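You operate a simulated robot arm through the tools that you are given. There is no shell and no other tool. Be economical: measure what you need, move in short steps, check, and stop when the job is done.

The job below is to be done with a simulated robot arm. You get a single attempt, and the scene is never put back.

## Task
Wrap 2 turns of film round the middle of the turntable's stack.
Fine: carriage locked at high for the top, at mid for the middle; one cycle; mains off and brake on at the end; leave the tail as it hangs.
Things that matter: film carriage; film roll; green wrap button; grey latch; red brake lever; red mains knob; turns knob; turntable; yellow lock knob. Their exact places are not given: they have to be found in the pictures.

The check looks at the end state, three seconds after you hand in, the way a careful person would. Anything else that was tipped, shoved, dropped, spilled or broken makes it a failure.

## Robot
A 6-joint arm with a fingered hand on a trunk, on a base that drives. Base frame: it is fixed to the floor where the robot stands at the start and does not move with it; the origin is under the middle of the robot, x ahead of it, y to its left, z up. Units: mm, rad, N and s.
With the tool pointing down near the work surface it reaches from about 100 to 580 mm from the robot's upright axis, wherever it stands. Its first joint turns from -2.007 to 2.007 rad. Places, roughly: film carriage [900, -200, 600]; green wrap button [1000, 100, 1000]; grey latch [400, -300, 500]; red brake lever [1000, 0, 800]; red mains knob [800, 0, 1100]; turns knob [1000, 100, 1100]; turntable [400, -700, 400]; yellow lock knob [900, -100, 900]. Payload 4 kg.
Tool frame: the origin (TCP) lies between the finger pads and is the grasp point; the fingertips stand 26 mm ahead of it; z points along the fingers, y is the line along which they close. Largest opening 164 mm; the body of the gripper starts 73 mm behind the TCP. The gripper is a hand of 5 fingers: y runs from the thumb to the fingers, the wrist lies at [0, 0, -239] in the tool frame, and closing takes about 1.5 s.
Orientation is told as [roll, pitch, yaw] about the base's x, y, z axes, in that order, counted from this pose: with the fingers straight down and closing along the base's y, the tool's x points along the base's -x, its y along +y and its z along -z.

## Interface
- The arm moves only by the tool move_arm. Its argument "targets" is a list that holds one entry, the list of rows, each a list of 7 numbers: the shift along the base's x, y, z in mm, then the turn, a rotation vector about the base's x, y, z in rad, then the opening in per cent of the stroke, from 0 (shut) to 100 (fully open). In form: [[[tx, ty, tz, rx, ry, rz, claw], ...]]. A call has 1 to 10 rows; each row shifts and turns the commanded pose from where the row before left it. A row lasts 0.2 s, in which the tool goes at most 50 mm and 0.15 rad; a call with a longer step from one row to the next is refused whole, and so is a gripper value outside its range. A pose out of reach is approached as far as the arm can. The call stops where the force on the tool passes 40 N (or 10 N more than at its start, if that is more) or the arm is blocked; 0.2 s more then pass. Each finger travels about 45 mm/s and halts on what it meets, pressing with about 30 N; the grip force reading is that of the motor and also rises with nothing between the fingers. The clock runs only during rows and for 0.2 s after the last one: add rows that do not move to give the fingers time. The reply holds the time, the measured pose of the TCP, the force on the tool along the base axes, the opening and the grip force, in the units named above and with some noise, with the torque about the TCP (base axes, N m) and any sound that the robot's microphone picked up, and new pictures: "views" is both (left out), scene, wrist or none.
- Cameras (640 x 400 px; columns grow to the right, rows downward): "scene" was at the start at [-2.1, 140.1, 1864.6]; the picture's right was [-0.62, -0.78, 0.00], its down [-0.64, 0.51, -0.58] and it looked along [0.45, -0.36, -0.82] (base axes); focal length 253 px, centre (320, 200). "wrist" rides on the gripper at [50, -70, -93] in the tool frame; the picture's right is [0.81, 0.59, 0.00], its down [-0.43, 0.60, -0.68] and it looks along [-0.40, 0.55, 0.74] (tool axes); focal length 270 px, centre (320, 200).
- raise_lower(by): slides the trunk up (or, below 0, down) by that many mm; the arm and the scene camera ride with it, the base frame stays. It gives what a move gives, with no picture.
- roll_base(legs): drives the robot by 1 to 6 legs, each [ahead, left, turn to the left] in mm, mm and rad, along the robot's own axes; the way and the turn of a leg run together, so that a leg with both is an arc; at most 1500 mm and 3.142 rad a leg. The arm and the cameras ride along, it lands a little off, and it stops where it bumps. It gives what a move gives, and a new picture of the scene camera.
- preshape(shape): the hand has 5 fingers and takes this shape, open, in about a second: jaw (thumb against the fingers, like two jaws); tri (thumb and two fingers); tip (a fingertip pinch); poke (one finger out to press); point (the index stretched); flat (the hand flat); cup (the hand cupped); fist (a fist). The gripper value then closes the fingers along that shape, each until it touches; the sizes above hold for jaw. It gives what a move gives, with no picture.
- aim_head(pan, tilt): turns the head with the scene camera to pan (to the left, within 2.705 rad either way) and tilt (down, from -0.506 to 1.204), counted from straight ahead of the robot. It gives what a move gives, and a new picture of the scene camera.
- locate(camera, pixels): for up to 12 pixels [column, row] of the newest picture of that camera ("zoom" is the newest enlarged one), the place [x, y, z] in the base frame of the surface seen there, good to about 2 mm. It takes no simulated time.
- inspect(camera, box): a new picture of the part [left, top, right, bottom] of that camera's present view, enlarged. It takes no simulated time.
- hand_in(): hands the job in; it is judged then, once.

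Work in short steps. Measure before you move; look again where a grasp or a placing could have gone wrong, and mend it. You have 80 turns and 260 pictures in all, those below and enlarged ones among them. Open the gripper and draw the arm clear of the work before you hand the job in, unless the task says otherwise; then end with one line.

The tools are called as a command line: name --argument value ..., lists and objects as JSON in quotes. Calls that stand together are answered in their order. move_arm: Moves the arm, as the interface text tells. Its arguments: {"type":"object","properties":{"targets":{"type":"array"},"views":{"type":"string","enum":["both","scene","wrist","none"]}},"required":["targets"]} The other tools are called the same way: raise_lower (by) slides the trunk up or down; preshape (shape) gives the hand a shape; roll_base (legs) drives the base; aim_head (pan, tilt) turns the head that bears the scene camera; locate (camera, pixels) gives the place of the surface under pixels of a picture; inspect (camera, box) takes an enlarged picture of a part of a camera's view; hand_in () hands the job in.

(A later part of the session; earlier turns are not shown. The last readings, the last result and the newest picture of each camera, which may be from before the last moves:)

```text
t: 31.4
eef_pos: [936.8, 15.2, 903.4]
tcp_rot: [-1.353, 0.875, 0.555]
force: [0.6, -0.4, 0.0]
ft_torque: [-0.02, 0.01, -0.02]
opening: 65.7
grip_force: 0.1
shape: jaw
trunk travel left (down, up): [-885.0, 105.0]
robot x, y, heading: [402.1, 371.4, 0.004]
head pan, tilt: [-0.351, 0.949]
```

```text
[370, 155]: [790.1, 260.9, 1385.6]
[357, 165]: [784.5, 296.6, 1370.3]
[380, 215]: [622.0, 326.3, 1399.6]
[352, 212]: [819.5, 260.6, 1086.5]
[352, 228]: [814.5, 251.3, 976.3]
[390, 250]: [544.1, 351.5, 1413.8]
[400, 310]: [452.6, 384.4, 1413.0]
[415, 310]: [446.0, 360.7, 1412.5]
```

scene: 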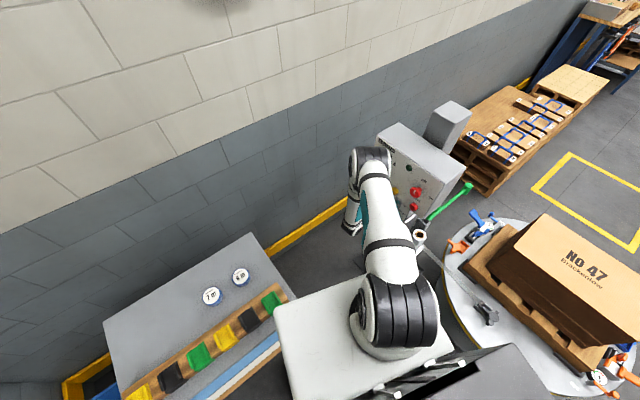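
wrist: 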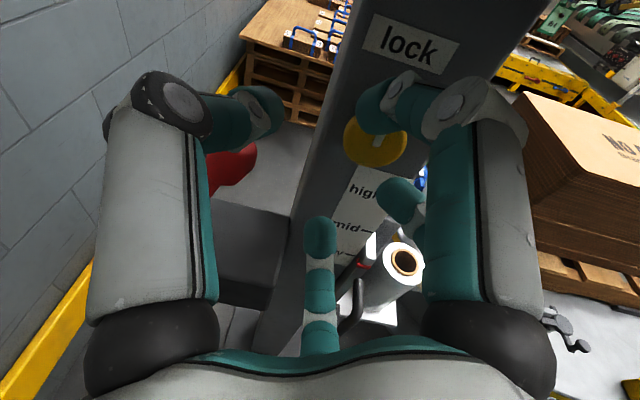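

The forearm hangs straight down with the hand bent 90° — that's the wrist limit. Lowering the trunk so the arm reaches out level should fix it: I retreat, then lower the trunk and lift the hand back.

move_arm --targets '[[[-10, 40, 0, 0, 0, 0, 40], [-10, 40, 0, 0, 0, 0, 40], [-10, 40, 0, 0, 0, 0, 40], [0, 30, 0, 0, 0, 0, 40]]]' --views "none"

raise_lower --by -180

move_arm --targets '[[[0, 0, 40, 0, 0, 0, 40], [0, 0, 40, 0, 0, 0, 40], [0, 0, 40, 0, 0, 0, 40], [0, 0, 40, 0, 0, 0, 40], [0, 0, 20, 0, 0, 0, 40]]]' --views "none"

raise_lower --by -170

move_arm --targets '[[[0, 0, 40, 0, 0, 0, 40], [0, 0, 40, 0, 0, 0, 40], [0, 0, 40, 0, 0, 0, 40], [0, 0, 40, 0, 0, 0, 40], [0, 0, 10, 0, 0, 0, 40]]]' --views "both"

```text
t: 32.4
eef_pos: [961.6, 157.1, 901.6]
tcp_rot: [-1.344, 0.877, 0.564]
force: [-0.3, -0.3, -0.9]
ft_torque: [0.02, 0.0, 0.01]
opening: 65.9
grip_force: 0.0
shape: jaw
out of reach, approached as far as the arm can: row 1, 2, 3, 4
trunk travel left (down, up): [-885.0, 105.0]
robot x, y, heading: [401.2, 368.9, 0.002]
head pan, tilt: [-0.351, 0.949]
```

```text
t: 34.4
eef_pos: [960.7, 156.2, 722.0]
tcp_rot: [-1.341, 0.876, 0.567]
force: [0.7, -0.4, -0.1]
ft_torque: [-0.01, 0.0, -0.03]
opening: 65.8
grip_force: 0.2
shape: jaw
trunk travel left (down, up): [-705.0, 285.0]
robot x, y, heading: [405.4, 368.3, -0.002]
head pan, tilt: [-0.351, 0.949]
```

```text
t: 35.6
eef_pos: [960.9, 157.4, 902.2]
tcp_rot: [-1.339, 0.877, 0.564]
force: [0.4, 0.6, 0.3]
ft_torque: [0.02, -0.02, -0.03]
opening: 66.0
grip_force: 0.0
shape: jaw
trunk travel left (down, up): [-705.0, 285.0]
robot x, y, heading: [399.8, 368.1, 0.002]
head pan, tilt: [-0.351, 0.949]
```

```text
t: 37.5
eef_pos: [960.7, 156.4, 730.1]
tcp_rot: [-1.342, 0.872, 0.565]
force: [-0.2, -1.1, 0.5]
ft_torque: [-0.02, 0.0, 0.02]
opening: 65.9
grip_force: 0.1
shape: jaw
trunk travel left (down, up): [-535.0, 455.0]
robot x, y, heading: [399.0, 370.3, -0.002]
head pan, tilt: [-0.351, 0.949]
```

```text
t: 38.7
eef_pos: [962.1, 157.1, 902.6]
tcp_rot: [-1.341, 0.875, 0.565]
force: [-0.1, -0.3, -0.5]
ft_torque: [0.05, -0.02, 0.02]
opening: 66.1
grip_force: 0.0
shape: jaw
trunk travel left (down, up): [-535.0, 455.0]
robot x, y, heading: [402.5, 370.3, 0.002]
head pan, tilt: [-0.351, 0.949]
```

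scene: 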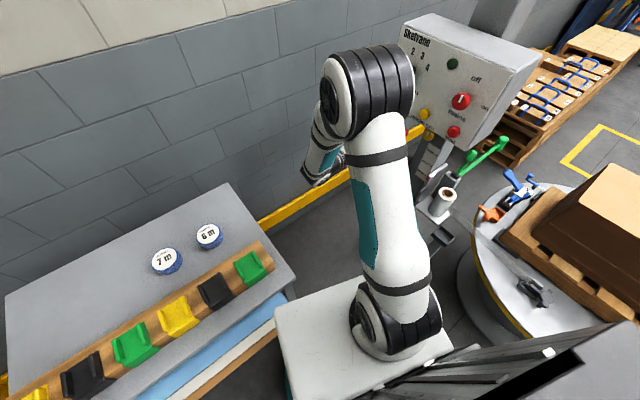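
wrist: 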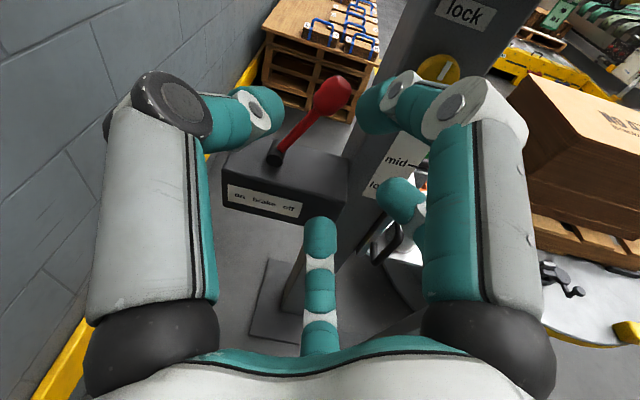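

All moves are now exact, and the lever is clearly at the "off" side. I enlarge the panel in the scene view.

inspect --camera "scene" --box '[395, 15, 525, 155]'

inspect --camera "scene" --box '[400, 120, 520, 250]'

inspect --camera "scene" --box '[480, 250, 580, 320]'

```text
2.86 times, centred on (460, 85) of scene
```

zoom: 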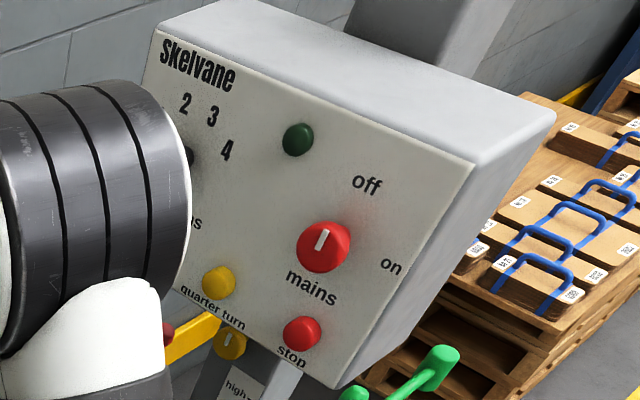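

```text
3.08 times, centred on (460, 185) of scene
```

zoom: 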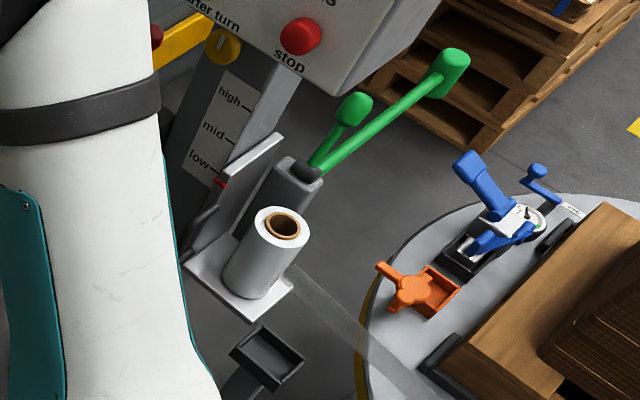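

```text
5.71 times, centred on (530, 285) of scene
```

zoom: 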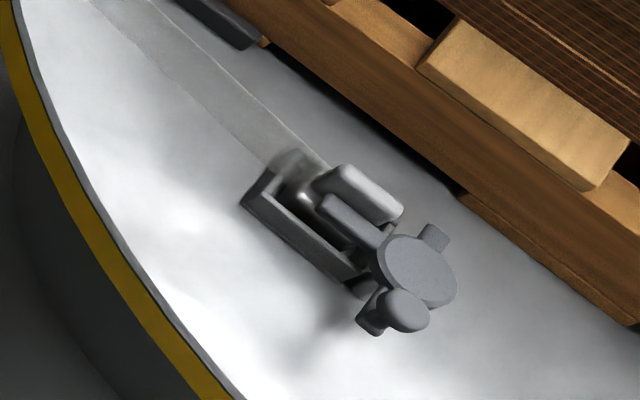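

Now I line up with the lock knob: level the hand, small yaw, and move to 90 mm in front of it.

move_arm --targets '[[[-20, -10, 0, -0.12, -0.05, 0, 40], [-20, -20, 0, 0, 0, -0.09, 40], [-15, -30, 1, 0, 0, 0, 40], [-10, -30, 1, 0, 0, 0, 40], [0, -30, 0, 0, 0, 0, 40], [0, 0, 0, 0, 0, 0, 40]]]' --views "wrist"

```text
t: 40.1
eef_pos: [905.0, 22.8, 914.8]
tcp_rot: [-1.544, 0.884, 0.319]
force: [0.1, -0.3, -0.5]
ft_torque: [-0.01, 0.0, 0.01]
opening: 65.7
grip_force: 0.1
shape: jaw
out of reach, approached as far as the arm can: row 1, 2
trunk travel left (down, up): [-535.0, 455.0]
robot x, y, heading: [403.4, 372.1, 0.001]
head pan, tilt: [-0.351, 0.949]
```

wrist: 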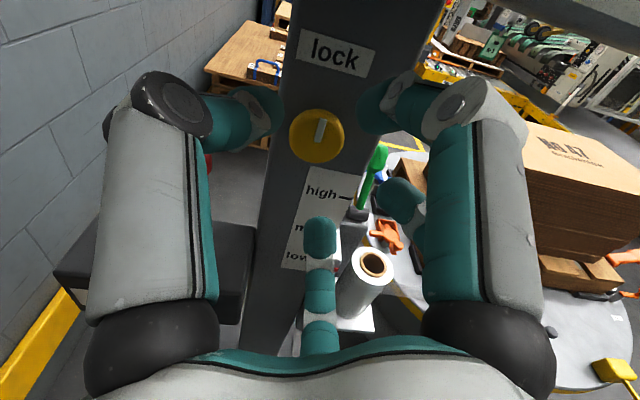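

The hand is square now. I locate the knob front exactly.

locate --camera "wrist" --pixels '[[316, 136], [290, 138], [343, 134], [316, 110], [317, 160], [335, 55], [340, 195], [352, 240]]'

inspect --camera "wrist" --box '[270, 10, 430, 280]'

```text
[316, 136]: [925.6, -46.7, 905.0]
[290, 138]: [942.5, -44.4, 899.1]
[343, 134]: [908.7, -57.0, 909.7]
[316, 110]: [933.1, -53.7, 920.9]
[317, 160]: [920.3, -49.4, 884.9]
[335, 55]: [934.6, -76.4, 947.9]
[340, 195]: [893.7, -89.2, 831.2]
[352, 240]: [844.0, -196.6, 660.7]
```

```text
1.48 times, centred on (350, 145) of wrist
```

zoom: 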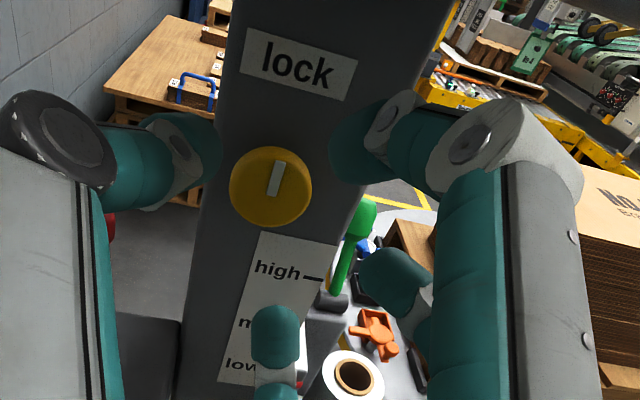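

Knob centre is (925,-50,904), Ø≈38. I advance along the axis and close on it.

move_arm --targets '[[[0, -5, -11, 0, 0, 0, 40], [6, -18, 0, 0, 0, 0, 40], [6, -20, 0, 0, 0, 0, 40], [6, -20, 0, 0, 0, 0, 40], [0, -3, 0, 0, 0, 0, 40], [0, 0, 0, 0, 0, 0, 10], [0, 0, 0, 0, 0, 0, 10], [0, 0, 0, 0, 0, 0, 10], [0, 0, 0, 0, 0, 0, 10]]]' --views "wrist"

```text
t: 42.3
eef_pos: [923.7, -38.7, 902.9]
tcp_rot: [-1.546, 0.89, 0.321]
force: [-4.7, 9.1, -6.0]
ft_torque: [-2.93, -0.97, 0.85]
opening: 32.3
grip_force: 29.9
shape: jaw
trunk travel left (down, up): [-535.0, 455.0]
robot x, y, heading: [402.6, 372.0, 0.005]
head pan, tilt: [-0.351, 0.949]
stopped in row 9: the force on the tool passed its limit at 41 N (the readings are from after the stop); the commanded pose is now the measured one
```

wrist: 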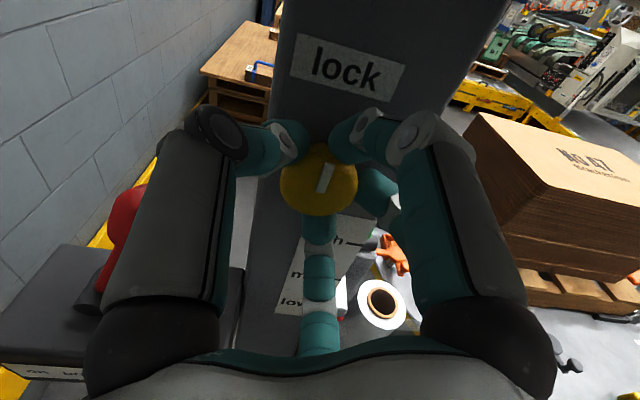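

The knob is gripped (opening 32). I turn it clockwise in steps.

move_arm --targets '[[[0, 0, 0, 0.029, -0.096, 0, 10], [0, 0, 0, 0.029, -0.096, 0, 10], [0, 0, 0, 0.029, -0.096, 0, 10], [0, 0, 0, 0.029, -0.096, 0, 10], [0, 0, 0, 0.029, -0.096, 0, 10]]]' --views "wrist"

inspect --camera "wrist" --box '[220, 20, 420, 260]'

```text
t: 43.0
eef_pos: [925.1, -38.2, 902.0]
tcp_rot: [-1.552, 0.672, 0.318]
force: [-0.4, 7.4, -5.7]
ft_torque: [-3.9, 0.03, -1.15]
opening: 31.4
grip_force: 30.3
shape: jaw
trunk travel left (down, up): [-535.0, 455.0]
robot x, y, heading: [402.1, 369.2, -0.002]
head pan, tilt: [-0.351, 0.949]
stopped in row 3: the force on the tool passed its limit at 63 N (the readings are from after the stop); the commanded pose is now the measured one
```

wrist: 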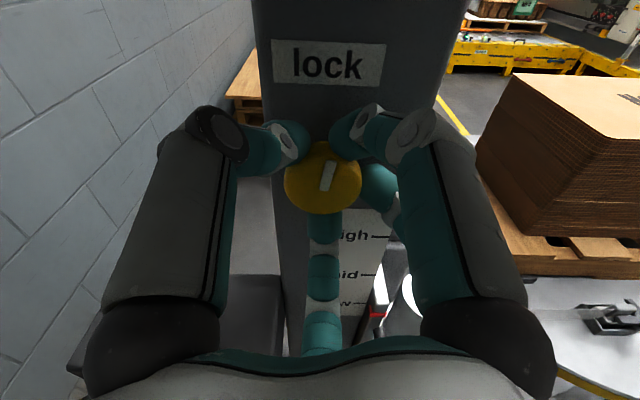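

```text
1.67 times, centred on (320, 140) of wrist
```

zoom: 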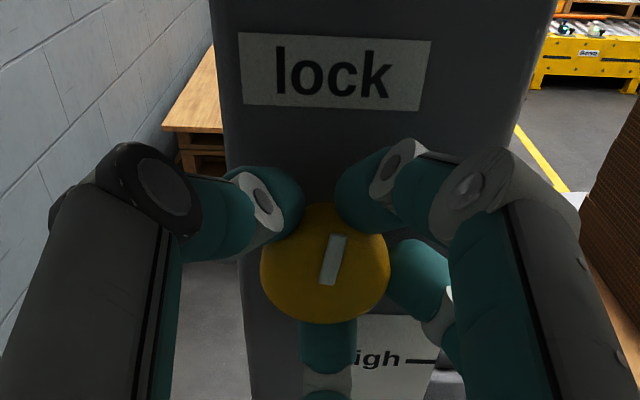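

The pointer turned with the hand (~12° clockwise). I continue in finer steps.

move_arm --targets '[[[0, 0, 0, 0.015, -0.048, 0, 10], [0, 0, 0, 0.015, -0.048, 0, 10], [0, 0, 0, 0.015, -0.048, 0, 10], [0, 0, 0, 0.015, -0.048, 0, 10], [0, 0, 0, 0.015, -0.048, 0, 10], [0, 0, 0, 0.015, -0.048, 0, 10], [0, 0, 0, 0.015, -0.048, 0, 10], [0, 0, 0, 0.015, -0.048, 0, 10], [0, 0, 0, 0.015, -0.048, 0, 10], [0, 0, 0, 0.015, -0.048, 0, 10]]]' --views "wrist"

```text
t: 45.2
eef_pos: [924.5, -39.4, 901.9]
tcp_rot: [-1.559, 0.162, 0.313]
force: [-2.0, 5.8, 4.8]
ft_torque: [-0.15, -0.03, -0.04]
opening: 31.9
grip_force: 30.3
shape: jaw
trunk travel left (down, up): [-535.0, 455.0]
robot x, y, heading: [401.0, 372.8, -0.0]
head pan, tilt: [-0.351, 0.949]
```

wrist: 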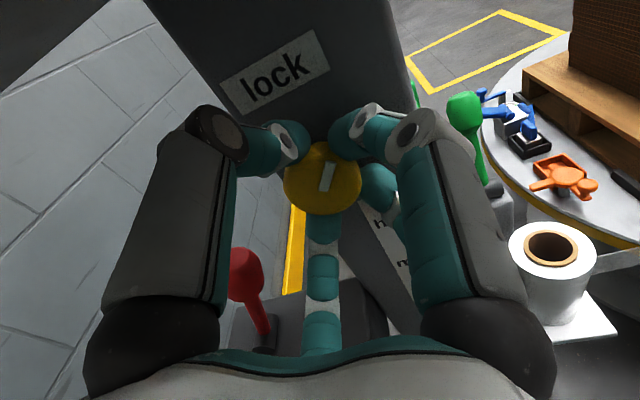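

Works well; marker now ~42° from lock. I continue ~0.85 rad more.

move_arm --targets '[[[0, 0, 0, 0.022, -0.072, 0, 10], [0, 0, 0, 0.022, -0.072, 0, 10], [0, 0, 0, 0.022, -0.072, 0, 10], [0, 0, 0, 0.022, -0.072, 0, 10], [0, 0, 0, 0.022, -0.072, 0, 10], [0, 0, 0, 0.022, -0.072, 0, 10], [0, 0, 0, 0.022, -0.072, 0, 10], [0, 0, 0, 0.022, -0.072, 0, 10], [0, 0, 0, 0.022, -0.072, 0, 10], [0, 0, 0, 0.022, -0.072, 0, 10]]]' --views "wrist"

```text
t: 47.4
eef_pos: [923.5, -41.0, 901.6]
tcp_rot: [-1.57, -0.592, 0.314]
force: [-15.2, 6.3, -1.3]
ft_torque: [0.11, 0.06, -0.32]
opening: 32.0
grip_force: 30.2
shape: jaw
trunk travel left (down, up): [-535.0, 455.0]
robot x, y, heading: [400.3, 370.5, 0.0]
head pan, tilt: [-0.351, 0.949]
```

wrist: 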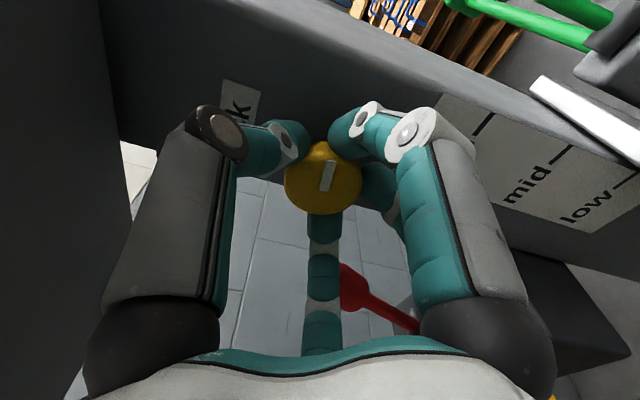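

Knob has turned ~85°. I finish to 90°, open, and back straight out.

move_arm --targets '[[[0, 0, 0, 0.013, -0.045, 0, 10], [0, 0, 0, 0.013, -0.045, 0, 10], [0, 0, 0, 0, 0, 0, 36], [0, 0, 0, 0, 0, 0, 36], [0, 0, 0, 0, 0, 0, 36], [-5, 17, 0, 0, 0, 0, 36], [-10, 30, 0, 0, 0, 0, 36], [-10, 30, 0, 0, 0, 0, 36], [-5, 20, 0, 0, 0, 0, 36]]]' --views "wrist"

inspect --camera "scene" --box '[400, 90, 520, 250]'

```text
t: 49.4
eef_pos: [897.3, 53.4, 908.6]
tcp_rot: [-1.561, -0.684, 0.312]
force: [0.5, 0.6, 0.4]
ft_torque: [-0.02, 0.0, -0.01]
opening: 59.0
grip_force: 0.0
shape: jaw
out of reach, approached as far as the arm can: row 9
trunk travel left (down, up): [-535.0, 455.0]
robot x, y, heading: [401.5, 367.8, -0.001]
head pan, tilt: [-0.351, 0.949]
```

wrist: 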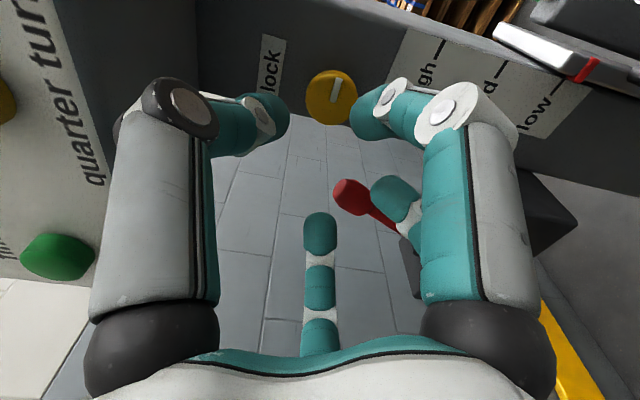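

```text
2.50 times, centred on (460, 170) of scene
```

zoom: 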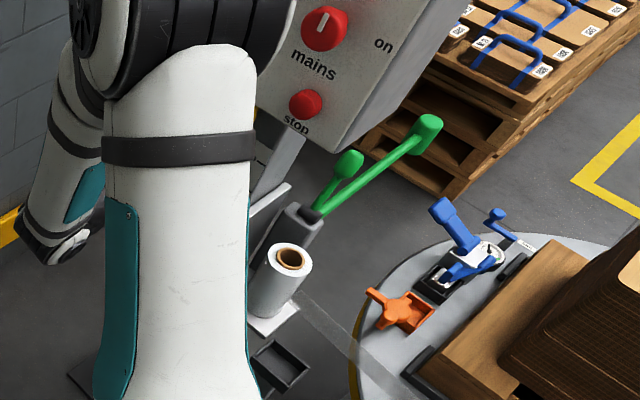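

The pointer now stands at right angles to "lock" – unlocked. I lower the trunk to handle height and roll the hand so the fingers close sideways around the vertical black bar.

raise_lower --by -255

move_arm --targets '[[[-12, 10, 0, 0.042, -0.138, 0, 45], [-12, 10, 0, 0.042, -0.138, 0, 45], [-12, 5, 0, 0.042, -0.138, 0, 45], [-12, 0, 0, 0.042, -0.138, 0, 45], [-12, 0, 0, 0.042, -0.138, 0, 45], [-10, 0, 0, 0.042, -0.138, 0, 45], [0, 0, 0, 0, 0, 0, 45]]]' --views "wrist"

```text
t: 52.0
eef_pos: [898.0, 52.5, 653.3]
tcp_rot: [-1.562, -0.683, 0.311]
force: [-0.1, 0.5, -0.2]
ft_torque: [0.01, 0.01, -0.01]
opening: 59.0
grip_force: 0.0
shape: jaw
trunk travel left (down, up): [-280.0, 710.0]
robot x, y, heading: [402.2, 371.7, -0.001]
head pan, tilt: [-0.351, 0.949]
```

```text
t: 53.6
eef_pos: [845.0, 52.7, 689.4]
tcp_rot: [-1.631, -1.552, 0.376]
force: [-0.2, 0.2, 0.7]
ft_torque: [0.02, 0.0, -0.01]
opening: 73.5
grip_force: 0.1
shape: jaw
out of reach, approached as far as the arm can: row 1, 2, 3, 4, 5, 6
trunk travel left (down, up): [-280.0, 710.0]
robot x, y, heading: [403.4, 371.0, 0.002]
head pan, tilt: [-0.351, 0.949]
```

wrist: 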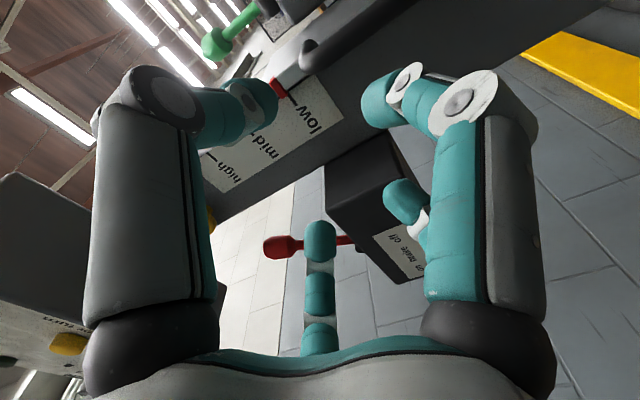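

The hand is rolled 90° and still faces the mast. I locate the handle.

inspect --camera "wrist" --box '[200, 0, 480, 180]'

locate --camera "wrist" --pixels '[[310, 52], [345, 30], [380, 10], [290, 80], [276, 88], [330, 60], [300, 95], [265, 115], [240, 140], [360, 35], [310, 42], [400, 5]]'

```text
2.22 times, centred on (340, 90) of wrist
```

zoom: 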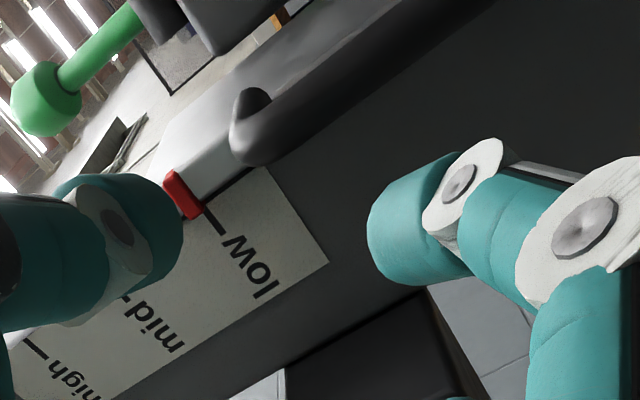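

```text
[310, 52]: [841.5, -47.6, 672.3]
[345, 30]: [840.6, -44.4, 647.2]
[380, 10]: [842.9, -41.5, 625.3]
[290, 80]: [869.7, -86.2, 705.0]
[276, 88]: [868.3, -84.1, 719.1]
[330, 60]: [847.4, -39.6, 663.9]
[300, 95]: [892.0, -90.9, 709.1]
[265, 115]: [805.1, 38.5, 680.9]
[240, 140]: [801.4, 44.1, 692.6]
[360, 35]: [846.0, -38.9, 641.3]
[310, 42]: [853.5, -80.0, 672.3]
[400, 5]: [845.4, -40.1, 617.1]
```

The bar is at about (846,-44, z 593–680). I align at z 640 and advance along the hand axis, then close.

move_arm --targets '[[[-14, 0, -25, 0, 0, 0, 45], [-14, 0, -25, 0, 0, 0, 45], [8, -24, 0, 0, 0, 0, 45], [8, -24, 0, 0, 0, 0, 45], [8, -24, 0, 0, 0, 0, 45], [7, -23, 0, 0, 0, 0, 45], [0, 0, 0, 0, 0, 0, 45]]]' --views "wrist"

```text
t: 54.7
eef_pos: [847.5, -16.6, 666.1]
tcp_rot: [-1.466, -1.538, 0.214]
force: [-11.4, 24.8, -2.2]
ft_torque: [0.89, 0.38, -0.33]
opening: 73.7
grip_force: 0.1
shape: jaw
out of reach, approached as far as the arm can: row 1, 2
trunk travel left (down, up): [-280.0, 710.0]
robot x, y, heading: [399.0, 368.3, 0.006]
head pan, tilt: [-0.351, 0.949]
stopped in row 5: the force on the tool passed its limit at 49 N (the readings are from after the stop); the commanded pose is now the measured one
```

wrist: 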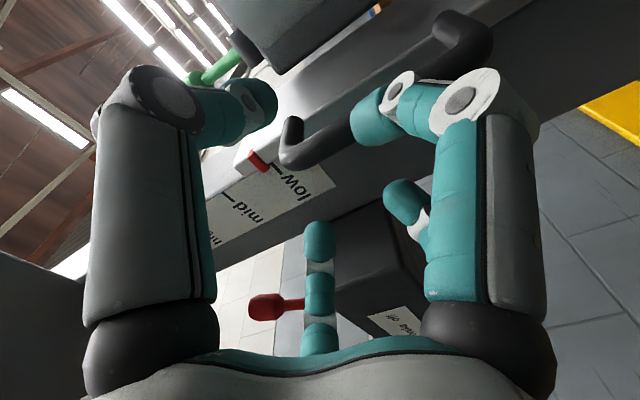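

A finger tip touched the bar since the hand is ~14 mm too far +x and ~28 mm high. I back off, lower via the trunk, and shift -x.

move_arm --targets '[[[-8, 24, 0, 0, 0, 0, 60], [-8, 20, 0, 0, 0, 0, 60], [-14, 0, 0, 0, 0, 0, 60]]]' --views "none"

raise_lower --by -35

move_arm --targets '[[[0, 0, 0, 0, 0, 0, 60]]]' --views "wrist"

```text
t: 55.5
eef_pos: [821.1, 21.6, 671.3]
tcp_rot: [-1.263, -1.541, 0.009]
force: [0.3, 0.3, -0.2]
ft_torque: [0.02, 0.01, -0.01]
opening: 98.1
grip_force: 0.0
shape: jaw
out of reach, approached as far as the arm can: row 3
trunk travel left (down, up): [-280.0, 710.0]
robot x, y, heading: [401.7, 373.0, 0.003]
head pan, tilt: [-0.351, 0.949]
```

```text
t: 56.3
eef_pos: [821.3, 22.8, 637.5]
tcp_rot: [-1.258, -1.541, 0.003]
force: [-0.1, 0.2, 0.4]
ft_torque: [0.0, 0.0, 0.03]
opening: 98.0
grip_force: 0.1
shape: jaw
trunk travel left (down, up): [-245.0, 745.0]
robot x, y, heading: [402.0, 370.8, 0.002]
head pan, tilt: [-0.351, 0.949]
```

```text
t: 56.7
eef_pos: [820.6, 21.9, 636.5]
tcp_rot: [-1.257, -1.541, 0.002]
force: [0.6, 0.7, -0.1]
ft_torque: [-0.02, 0.02, 0.02]
opening: 97.7
grip_force: 0.1
shape: jaw
trunk travel left (down, up): [-245.0, 745.0]
robot x, y, heading: [405.6, 371.2, -0.002]
head pan, tilt: [-0.351, 0.949]
```

wrist: 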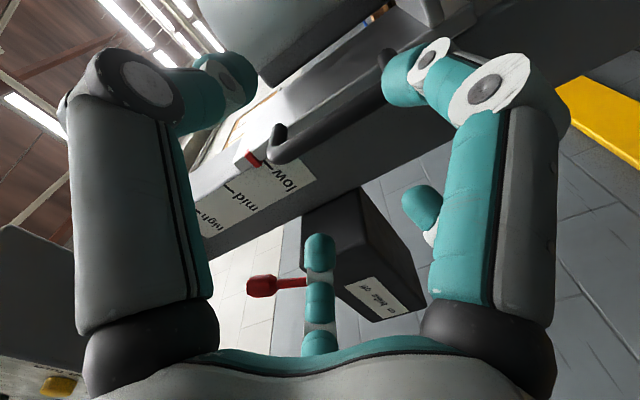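

The axis now passes within ~5 mm of the bar with ±49 mm opening. I advance 63 mm and look before closing.

move_arm --targets '[[[6, -19, 0, 0, 0, 0, 60], [6, -19, 0, 0, 0, 0, 60], [6, -19, 0, 0, 0, 0, 60], [2, -5, 0, 0, 0, 0, 60]]]' --views "wrist"

```text
t: 57.7
eef_pos: [841.4, -40.0, 637.5]
tcp_rot: [-1.267, -1.542, 0.013]
force: [0.0, -0.1, 0.0]
ft_torque: [0.02, -0.05, -0.01]
opening: 97.8
grip_force: 0.0
shape: jaw
trunk travel left (down, up): [-245.0, 745.0]
robot x, y, heading: [404.3, 371.3, 0.002]
head pan, tilt: [-0.351, 0.949]
```

wrist: 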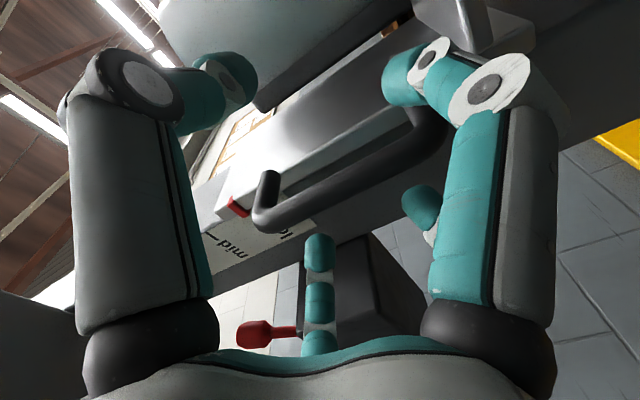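

The bar passes between the finger pairs, through (330,190). I close.

move_arm --targets '[[[0, 0, 0, 0, 0, 0, 30], [0, 0, 0, 0, 0, 0, 15], [0, 0, 0, 0, 0, 0, 5], [0, 0, 0, 0, 0, 0, 5], [0, 0, 0, 0, 0, 0, 5], [0, 0, 0, 0, 0, 0, 5], [0, 0, 0, 0, 0, 0, 5], [0, 0, 0, 0, 0, 0, 5]]]' --views "wrist"

```text
t: 59.5
eef_pos: [839.7, -38.9, 636.3]
tcp_rot: [-1.255, -1.542, 0.0]
force: [-0.1, -1.4, -0.1]
ft_torque: [0.0, -0.02, 0.0]
opening: 8.9
grip_force: 0.0
shape: jaw
trunk travel left (down, up): [-245.0, 745.0]
robot x, y, heading: [404.4, 373.4, 0.003]
head pan, tilt: [-0.351, 0.949]
```

wrist: 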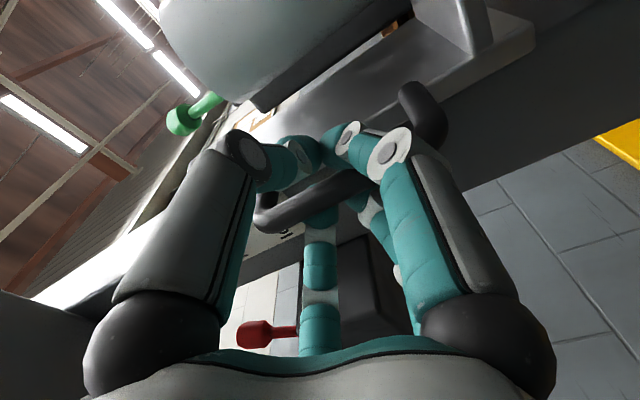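

The fingers reached the commanded 5%; I close fully to grip the bar and then test-lift a little.

move_arm --targets '[[[0, 0, 0, 0, 0, 0, 0], [0, 0, 0, 0, 0, 0, 0], [0, 0, 0, 0, 0, 0, 0], [0, 0, 5, 0, 0, 0, 0], [0, 0, 5, 0, 0, 0, 0]]]' --views "wrist"

inspect --camera "wrist" --box '[180, 60, 460, 260]'

```text
t: 60.7
eef_pos: [840.9, -41.2, 647.2]
tcp_rot: [-1.213, -1.541, -0.041]
force: [6.6, -32.8, -3.3]
ft_torque: [0.04, -0.02, -0.13]
opening: 0.7
grip_force: 29.8
shape: jaw
trunk travel left (down, up): [-245.0, 745.0]
robot x, y, heading: [401.5, 372.7, 0.001]
head pan, tilt: [-0.351, 0.949]
```

wrist: 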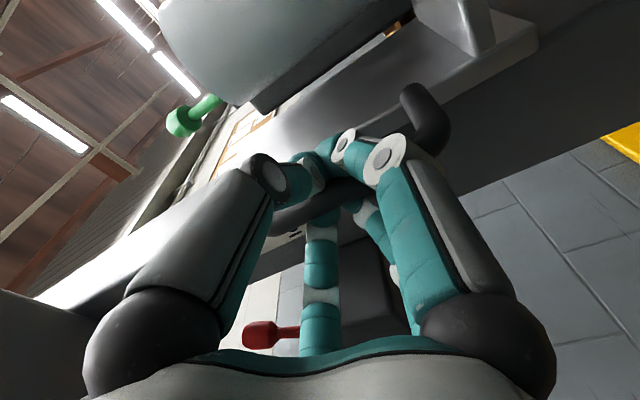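

```text
2.00 times, centred on (320, 160) of wrist
```

zoom: 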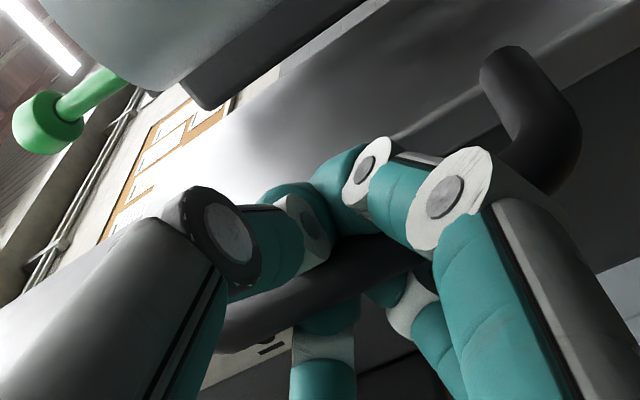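

The fingers enclose the bar and the carriage seems to follow. I ease 4 mm inward and lift 36 mm more.

move_arm --targets '[[[1, -4, 0, 0, 0, 0, 0], [0, 0, 6, 0, 0, 0, 0], [0, 0, 6, 0, 0, 0, 0], [0, 0, 6, 0, 0, 0, 0], [0, 0, 6, 0, 0, 0, 0], [0, 0, 6, 0, 0, 0, 0], [0, 0, 6, 0, 0, 0, 0], [0, 0, 0, 0, 0, 0, 0]]]' --views "both"

inspect --camera "scene" --box '[380, 90, 520, 250]'

```text
t: 62.5
eef_pos: [842.1, -43.6, 682.4]
tcp_rot: [-1.266, -1.541, 0.012]
force: [-8.4, -1.9, -2.6]
ft_torque: [-0.01, -0.1, -0.11]
opening: 1.3
grip_force: 30.0
shape: jaw
trunk travel left (down, up): [-245.0, 745.0]
robot x, y, heading: [401.8, 374.1, -0.0]
head pan, tilt: [-0.351, 0.949]
```

scene: 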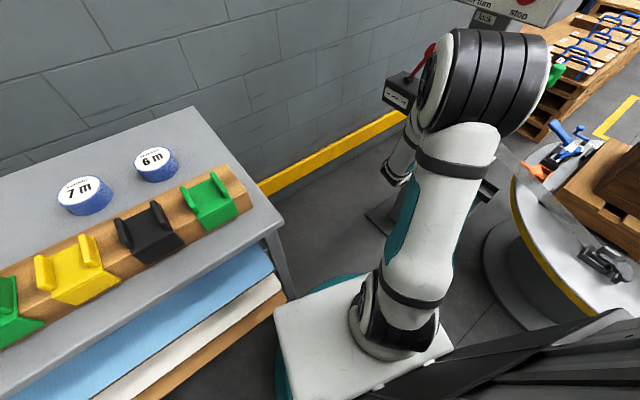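
wrist: 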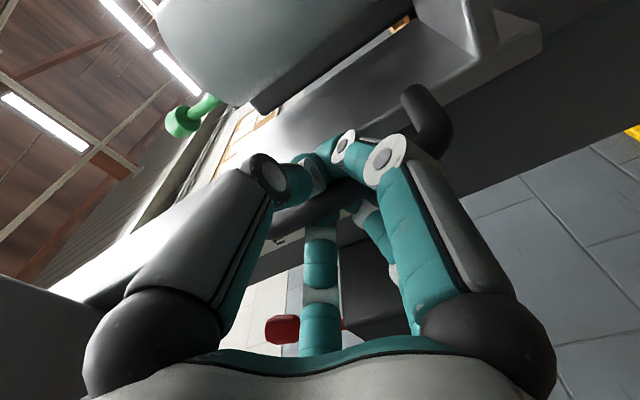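

```text
2.50 times, centred on (450, 170) of scene
```

zoom: 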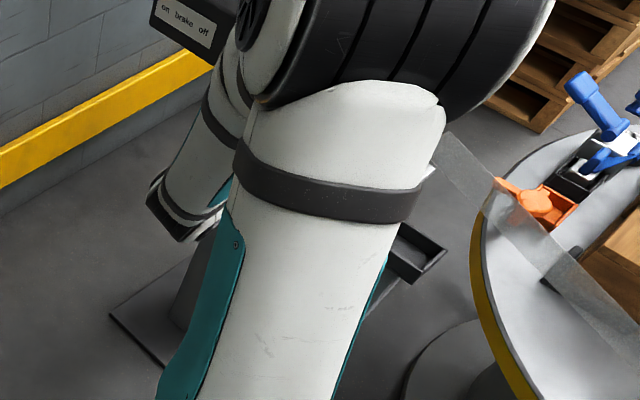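

The carriage rises with the hand. I locate visible carriage points (handle lower end (425,100)) to compare with the earlier z≈593.

locate --camera "wrist" --pixels '[[425, 100], [440, 130], [415, 90], [300, 215], [275, 238], [290, 210], [500, 30], [280, 225]]'

inspect --camera "wrist" --box '[240, 190, 360, 270]'

```text
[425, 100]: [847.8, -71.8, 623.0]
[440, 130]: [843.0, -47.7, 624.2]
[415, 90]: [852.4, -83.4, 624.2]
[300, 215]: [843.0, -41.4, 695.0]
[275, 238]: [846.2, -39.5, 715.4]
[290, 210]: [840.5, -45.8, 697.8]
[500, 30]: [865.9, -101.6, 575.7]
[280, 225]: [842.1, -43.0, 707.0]
```

```text
5.00 times, centred on (300, 230) of wrist
```

zoom: 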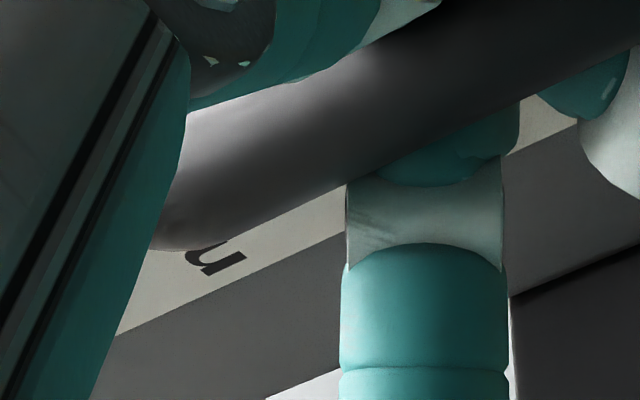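

Force is ~0, so the carriage seems balanced. I open, back out and look at the pointer.

move_arm --targets '[[[0, 0, 0, 0, 0, 0, 30], [0, 0, 0, 0, 0, 0, 60], [0, 0, 0, 0, 0, 0, 60], [0, 0, 0, 0, 0, 0, 60], [0, 0, 0, 0, 0, 0, 60], [0, 0, 0, 0, 0, 0, 60], [-6, 19, 0, 0, 0, 0, 60], [-6, 19, 0, 0, 0, 0, 60], [-6, 19, 0, 0, 0, 0, 60], [-3, 10, 0, 0, 0, 0, 60]]]' --views "wrist"

inspect --camera "wrist" --box '[180, 100, 340, 260]'

```text
t: 64.7
eef_pos: [822.5, 24.1, 683.2]
tcp_rot: [-1.259, -1.542, 0.009]
force: [0.7, -0.3, 0.4]
ft_torque: [0.01, -0.01, 0.0]
opening: 97.9
grip_force: 0.1
shape: jaw
trunk travel left (down, up): [-245.0, 745.0]
robot x, y, heading: [403.7, 370.2, 0.001]
head pan, tilt: [-0.351, 0.949]
```

wrist: 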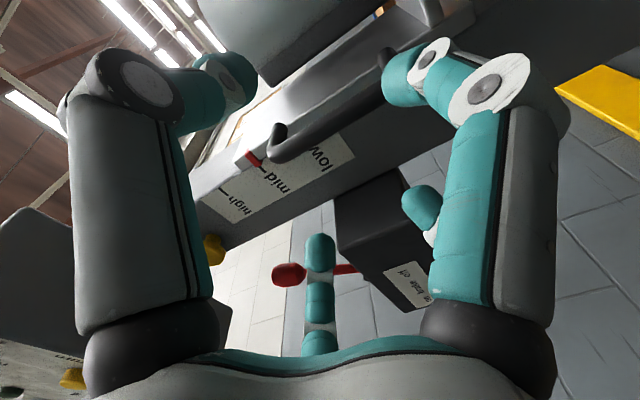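

```text
2.50 times, centred on (260, 180) of wrist
```

zoom: 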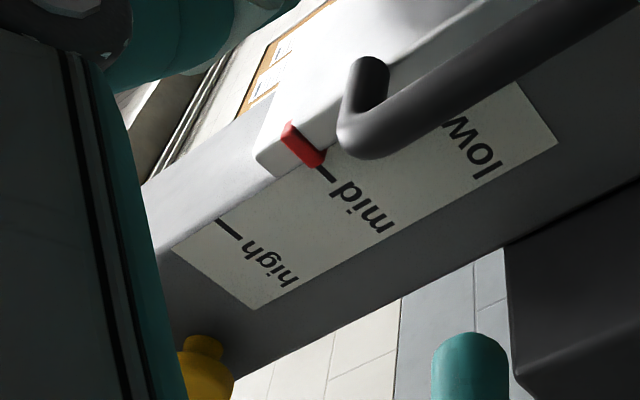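

The pointer is now by "mid". I measure the pointer and line heights.

inspect --camera "wrist" --box '[220, 130, 300, 210]'

locate --camera "wrist" --pixels '[[249, 154], [253, 158], [257, 162], [260, 160], [264, 170], [262, 168], [222, 190], [225, 193], [256, 152], [244, 158]]'

```text
5.00 times, centred on (260, 170) of wrist
```

zoom: 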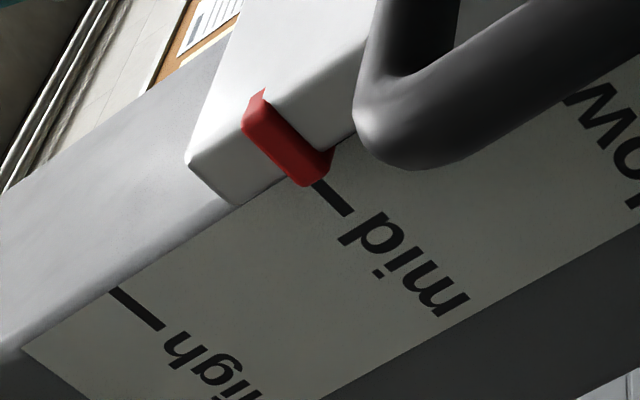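

```text
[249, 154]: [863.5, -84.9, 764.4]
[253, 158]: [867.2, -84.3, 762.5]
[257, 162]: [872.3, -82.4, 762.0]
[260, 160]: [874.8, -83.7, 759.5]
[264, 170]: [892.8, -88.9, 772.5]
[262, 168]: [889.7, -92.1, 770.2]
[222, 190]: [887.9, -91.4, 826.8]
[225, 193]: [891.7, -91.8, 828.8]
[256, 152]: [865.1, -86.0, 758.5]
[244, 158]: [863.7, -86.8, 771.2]
```

Pointer is at z≈762 while the mid line is ≈773: about 11 mm more is needed. I regrip the bar and lift a bit more.

move_arm --targets '[[[6, -19, 0, 0, 0, 0, 60], [6, -19, 0, 0, 0, 0, 60], [6, -19, 0, 0, 0, 0, 60], [3, -10, 0, 0, 0, 0, 40], [0, 0, 0, 0, 0, 0, 10], [0, 0, 0, 0, 0, 0, 0], [0, 0, 0, 0, 0, 0, 0], [0, 0, 0, 0, 0, 0, 0], [0, 0, 0, 0, 0, 0, 0], [0, 0, 0, 0, 0, 0, 0]]]' --views "none"

move_arm --targets '[[[0, 0, 0, 0, 0, 0, 0], [0, 0, 4, 0, 0, 0, 0], [0, 0, 4, 0, 0, 0, 0], [0, 0, 4, 0, 0, 0, 0], [0, 0, 0, 0, 0, 0, 0]]]' --views "none"

move_arm --targets '[[[0, 0, 0, 0, 0, 0, 30], [0, 0, 0, 0, 0, 0, 60], [0, 0, 0, 0, 0, 0, 60], [0, 0, 0, 0, 0, 0, 60], [0, 0, 0, 0, 0, 0, 60], [0, 0, 0, 0, 0, 0, 60], [-6, 19, 0, 0, 0, 0, 60], [-6, 19, 0, 0, 0, 0, 60], [-6, 19, 0, 0, 0, 0, 60], [-3, 10, 0, 0, 0, 0, 60]]]' --views "wrist"

inspect --camera "wrist" --box '[200, 120, 300, 220]'

```text
t: 66.9
eef_pos: [842.3, -44.7, 682.3]
tcp_rot: [-1.242, -1.541, -0.014]
force: [1.7, -11.3, -0.2]
ft_torque: [0.0, 0.01, -0.04]
opening: 0.0
grip_force: 30.4
shape: jaw
trunk travel left (down, up): [-245.0, 745.0]
robot x, y, heading: [403.7, 373.5, 0.002]
head pan, tilt: [-0.351, 0.949]
```

```text
t: 68.1
eef_pos: [842.3, -45.3, 692.2]
tcp_rot: [-1.156, -1.537, -0.099]
force: [2.8, -20.4, -8.5]
ft_torque: [0.02, 0.02, -0.07]
opening: 0.0
grip_force: 29.7
shape: jaw
trunk travel left (down, up): [-245.0, 745.0]
robot x, y, heading: [406.3, 371.3, 0.003]
head pan, tilt: [-0.351, 0.949]
```

```text
t: 70.3
eef_pos: [821.0, 23.0, 693.9]
tcp_rot: [-1.264, -1.542, 0.009]
force: [1.0, -0.1, -0.3]
ft_torque: [-0.02, 0.01, 0.01]
opening: 97.6
grip_force: 0.1
shape: jaw
trunk travel left (down, up): [-245.0, 745.0]
robot x, y, heading: [402.1, 370.8, 0.006]
head pan, tilt: [-0.351, 0.949]
```

wrist: 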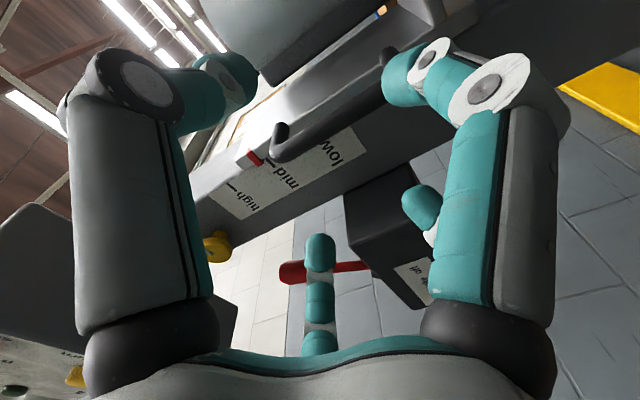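

```text
4.00 times, centred on (250, 170) of wrist
```

zoom: 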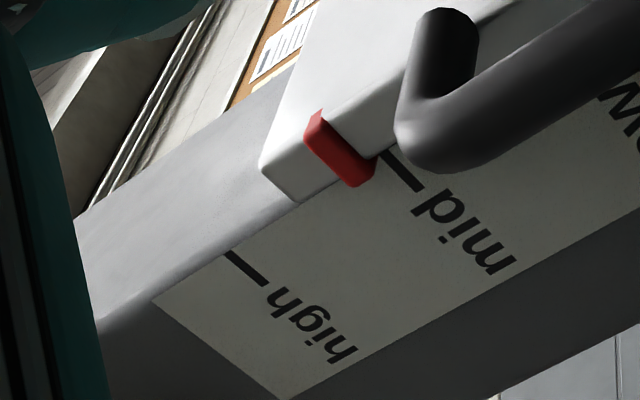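

The pointer now seems slightly past the line; with parallax I measure again.

locate --camera "zoom" --pixels '[[318, 135], [335, 150], [350, 165], [362, 172], [395, 165], [405, 175], [415, 187], [235, 260], [250, 273], [260, 282]]'

inspect --camera "scene" --box '[380, 0, 540, 120]'

```text
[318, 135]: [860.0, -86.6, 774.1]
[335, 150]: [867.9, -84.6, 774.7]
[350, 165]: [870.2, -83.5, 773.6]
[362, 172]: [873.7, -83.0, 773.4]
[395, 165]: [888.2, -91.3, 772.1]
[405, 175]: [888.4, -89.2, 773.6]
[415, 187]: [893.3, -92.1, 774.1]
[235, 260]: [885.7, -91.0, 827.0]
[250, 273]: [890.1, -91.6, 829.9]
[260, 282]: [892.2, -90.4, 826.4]
```

```text
3.33 times, centred on (460, 60) of scene
```

zoom: 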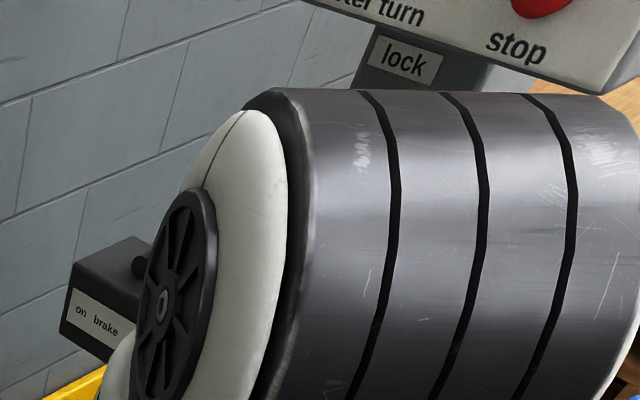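

Pointer z 774 vs mid line 773: exact. I raise the trunk back to the lock knob and line up in front of it.

raise_lower --by 209

move_arm --targets '[[[20, 5, 0, 0, 0, 0, 38], [20, 5, 0, 0, 0, 0, 38], [20, 0, 0, 0, 0, 0, 38], [18, 0, 0, 0, 0, 0, 38], [0, 0, 0, 0, 0, 0, 38]]]' --views "wrist"

```text
t: 72.6
eef_pos: [821.3, 23.8, 903.6]
tcp_rot: [-1.258, -1.542, 0.004]
force: [-0.5, 0.3, -0.4]
ft_torque: [-0.03, 0.02, 0.02]
opening: 98.0
grip_force: 0.1
shape: jaw
trunk travel left (down, up): [-454.0, 536.0]
robot x, y, heading: [401.6, 370.8, 0.003]
head pan, tilt: [-0.351, 0.949]
```

```text
t: 73.8
eef_pos: [900.0, 33.4, 902.5]
tcp_rot: [-1.244, -1.538, -0.01]
force: [0.2, 0.1, 1.0]
ft_torque: [0.03, -0.02, -0.04]
opening: 62.7
grip_force: 0.0
shape: jaw
trunk travel left (down, up): [-454.0, 536.0]
robot x, y, heading: [396.0, 374.0, 0.003]
head pan, tilt: [-0.351, 0.949]
```

wrist: 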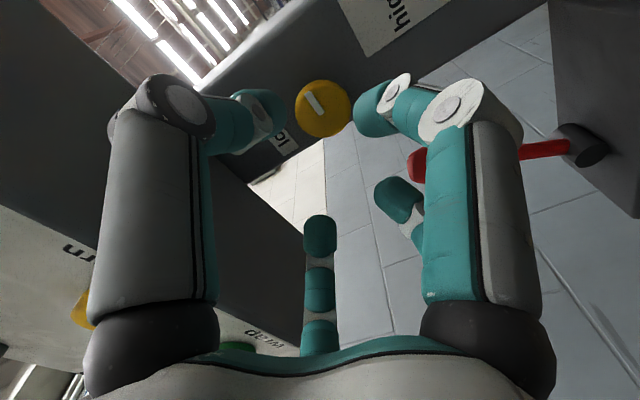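

The knob is in line. I advance and grip it.

move_arm --targets '[[[6, -18, 0, 0, 0, 0, 38], [6, -18, 0, 0, 0, 0, 38], [6, -18, 0, 0, 0, 0, 38], [6, -18, 0, 0, 0, 0, 38], [0, 0, 0, 0, 0, 0, 25], [0, 0, 0, 0, 0, 0, 12], [0, 0, 0, 0, 0, 0, 10], [0, 0, 0, 0, 0, 0, 10]]]' --views "wrist"

```text
t: 75.6
eef_pos: [923.4, -39.9, 903.8]
tcp_rot: [-1.248, -1.542, -0.005]
force: [1.7, -5.0, -0.8]
ft_torque: [0.01, 0.06, -0.04]
opening: 33.6
grip_force: 29.9
shape: jaw
trunk travel left (down, up): [-454.0, 536.0]
robot x, y, heading: [402.1, 370.4, 0.002]
head pan, tilt: [-0.351, 0.949]
```

wrist: 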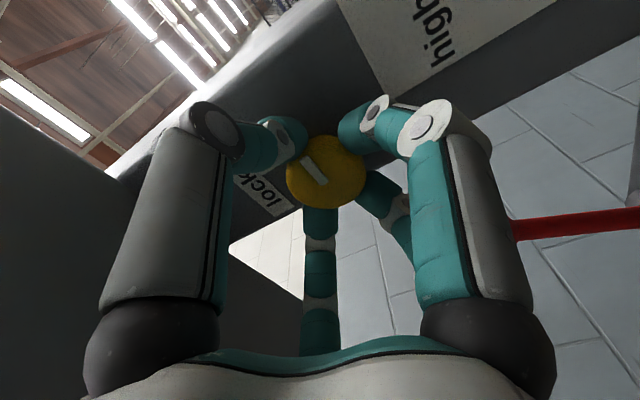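

Gripped (opening 33.6). I turn it counter-clockwise in two runs of about 0.79 rad.

move_arm --targets '[[[0, 0, 0, -0.023, 0.075, 0, 10], [0, 0, 0, -0.023, 0.075, 0, 10], [0, 0, 0, -0.023, 0.075, 0, 10], [0, 0, 0, -0.023, 0.075, 0, 10], [0, 0, 0, -0.023, 0.075, 0, 10], [0, 0, 0, -0.023, 0.075, 0, 10], [0, 0, 0, -0.023, 0.075, 0, 10], [0, 0, 0, -0.023, 0.075, 0, 10], [0, 0, 0, -0.023, 0.075, 0, 10], [0, 0, 0, -0.023, 0.075, 0, 10]]]' --views "none"

move_arm --targets '[[[0, 0, 0, -0.023, 0.075, 0, 10], [0, 0, 0, -0.023, 0.075, 0, 10], [0, 0, 0, -0.023, 0.075, 0, 10], [0, 0, 0, -0.023, 0.075, 0, 10], [0, 0, 0, -0.023, 0.075, 0, 10], [0, 0, 0, -0.023, 0.075, 0, 10], [0, 0, 0, -0.023, 0.075, 0, 10], [0, 0, 0, -0.023, 0.075, 0, 10], [0, 0, 0, -0.023, 0.075, 0, 10], [0, 0, 0, -0.023, 0.075, 0, 10]]]' --views "wrist"

```text
t: 77.8
eef_pos: [924.1, -38.9, 903.1]
tcp_rot: [-1.54, -0.755, 0.285]
force: [15.8, -8.6, 1.7]
ft_torque: [-0.11, -0.09, 0.3]
opening: 33.3
grip_force: 29.7
shape: jaw
trunk travel left (down, up): [-454.0, 536.0]
robot x, y, heading: [401.9, 367.8, -0.001]
head pan, tilt: [-0.351, 0.949]
```

```text
t: 80.0
eef_pos: [925.8, -39.2, 901.5]
tcp_rot: [-1.55, 0.031, 0.291]
force: [18.9, -5.6, -8.5]
ft_torque: [0.07, -0.03, 0.56]
opening: 32.9
grip_force: 29.9
shape: jaw
trunk travel left (down, up): [-454.0, 536.0]
robot x, y, heading: [401.3, 371.0, 0.001]
head pan, tilt: [-0.351, 0.949]
```

wrist: 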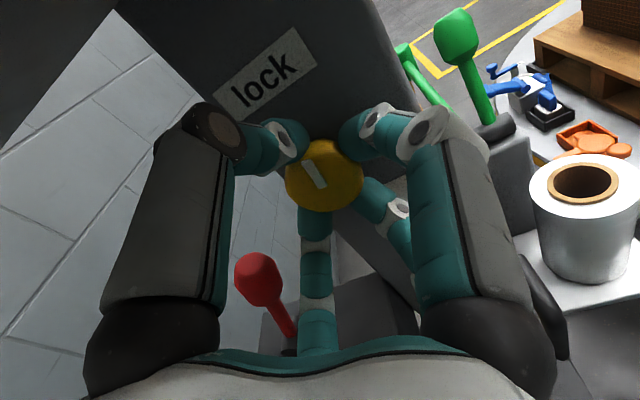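

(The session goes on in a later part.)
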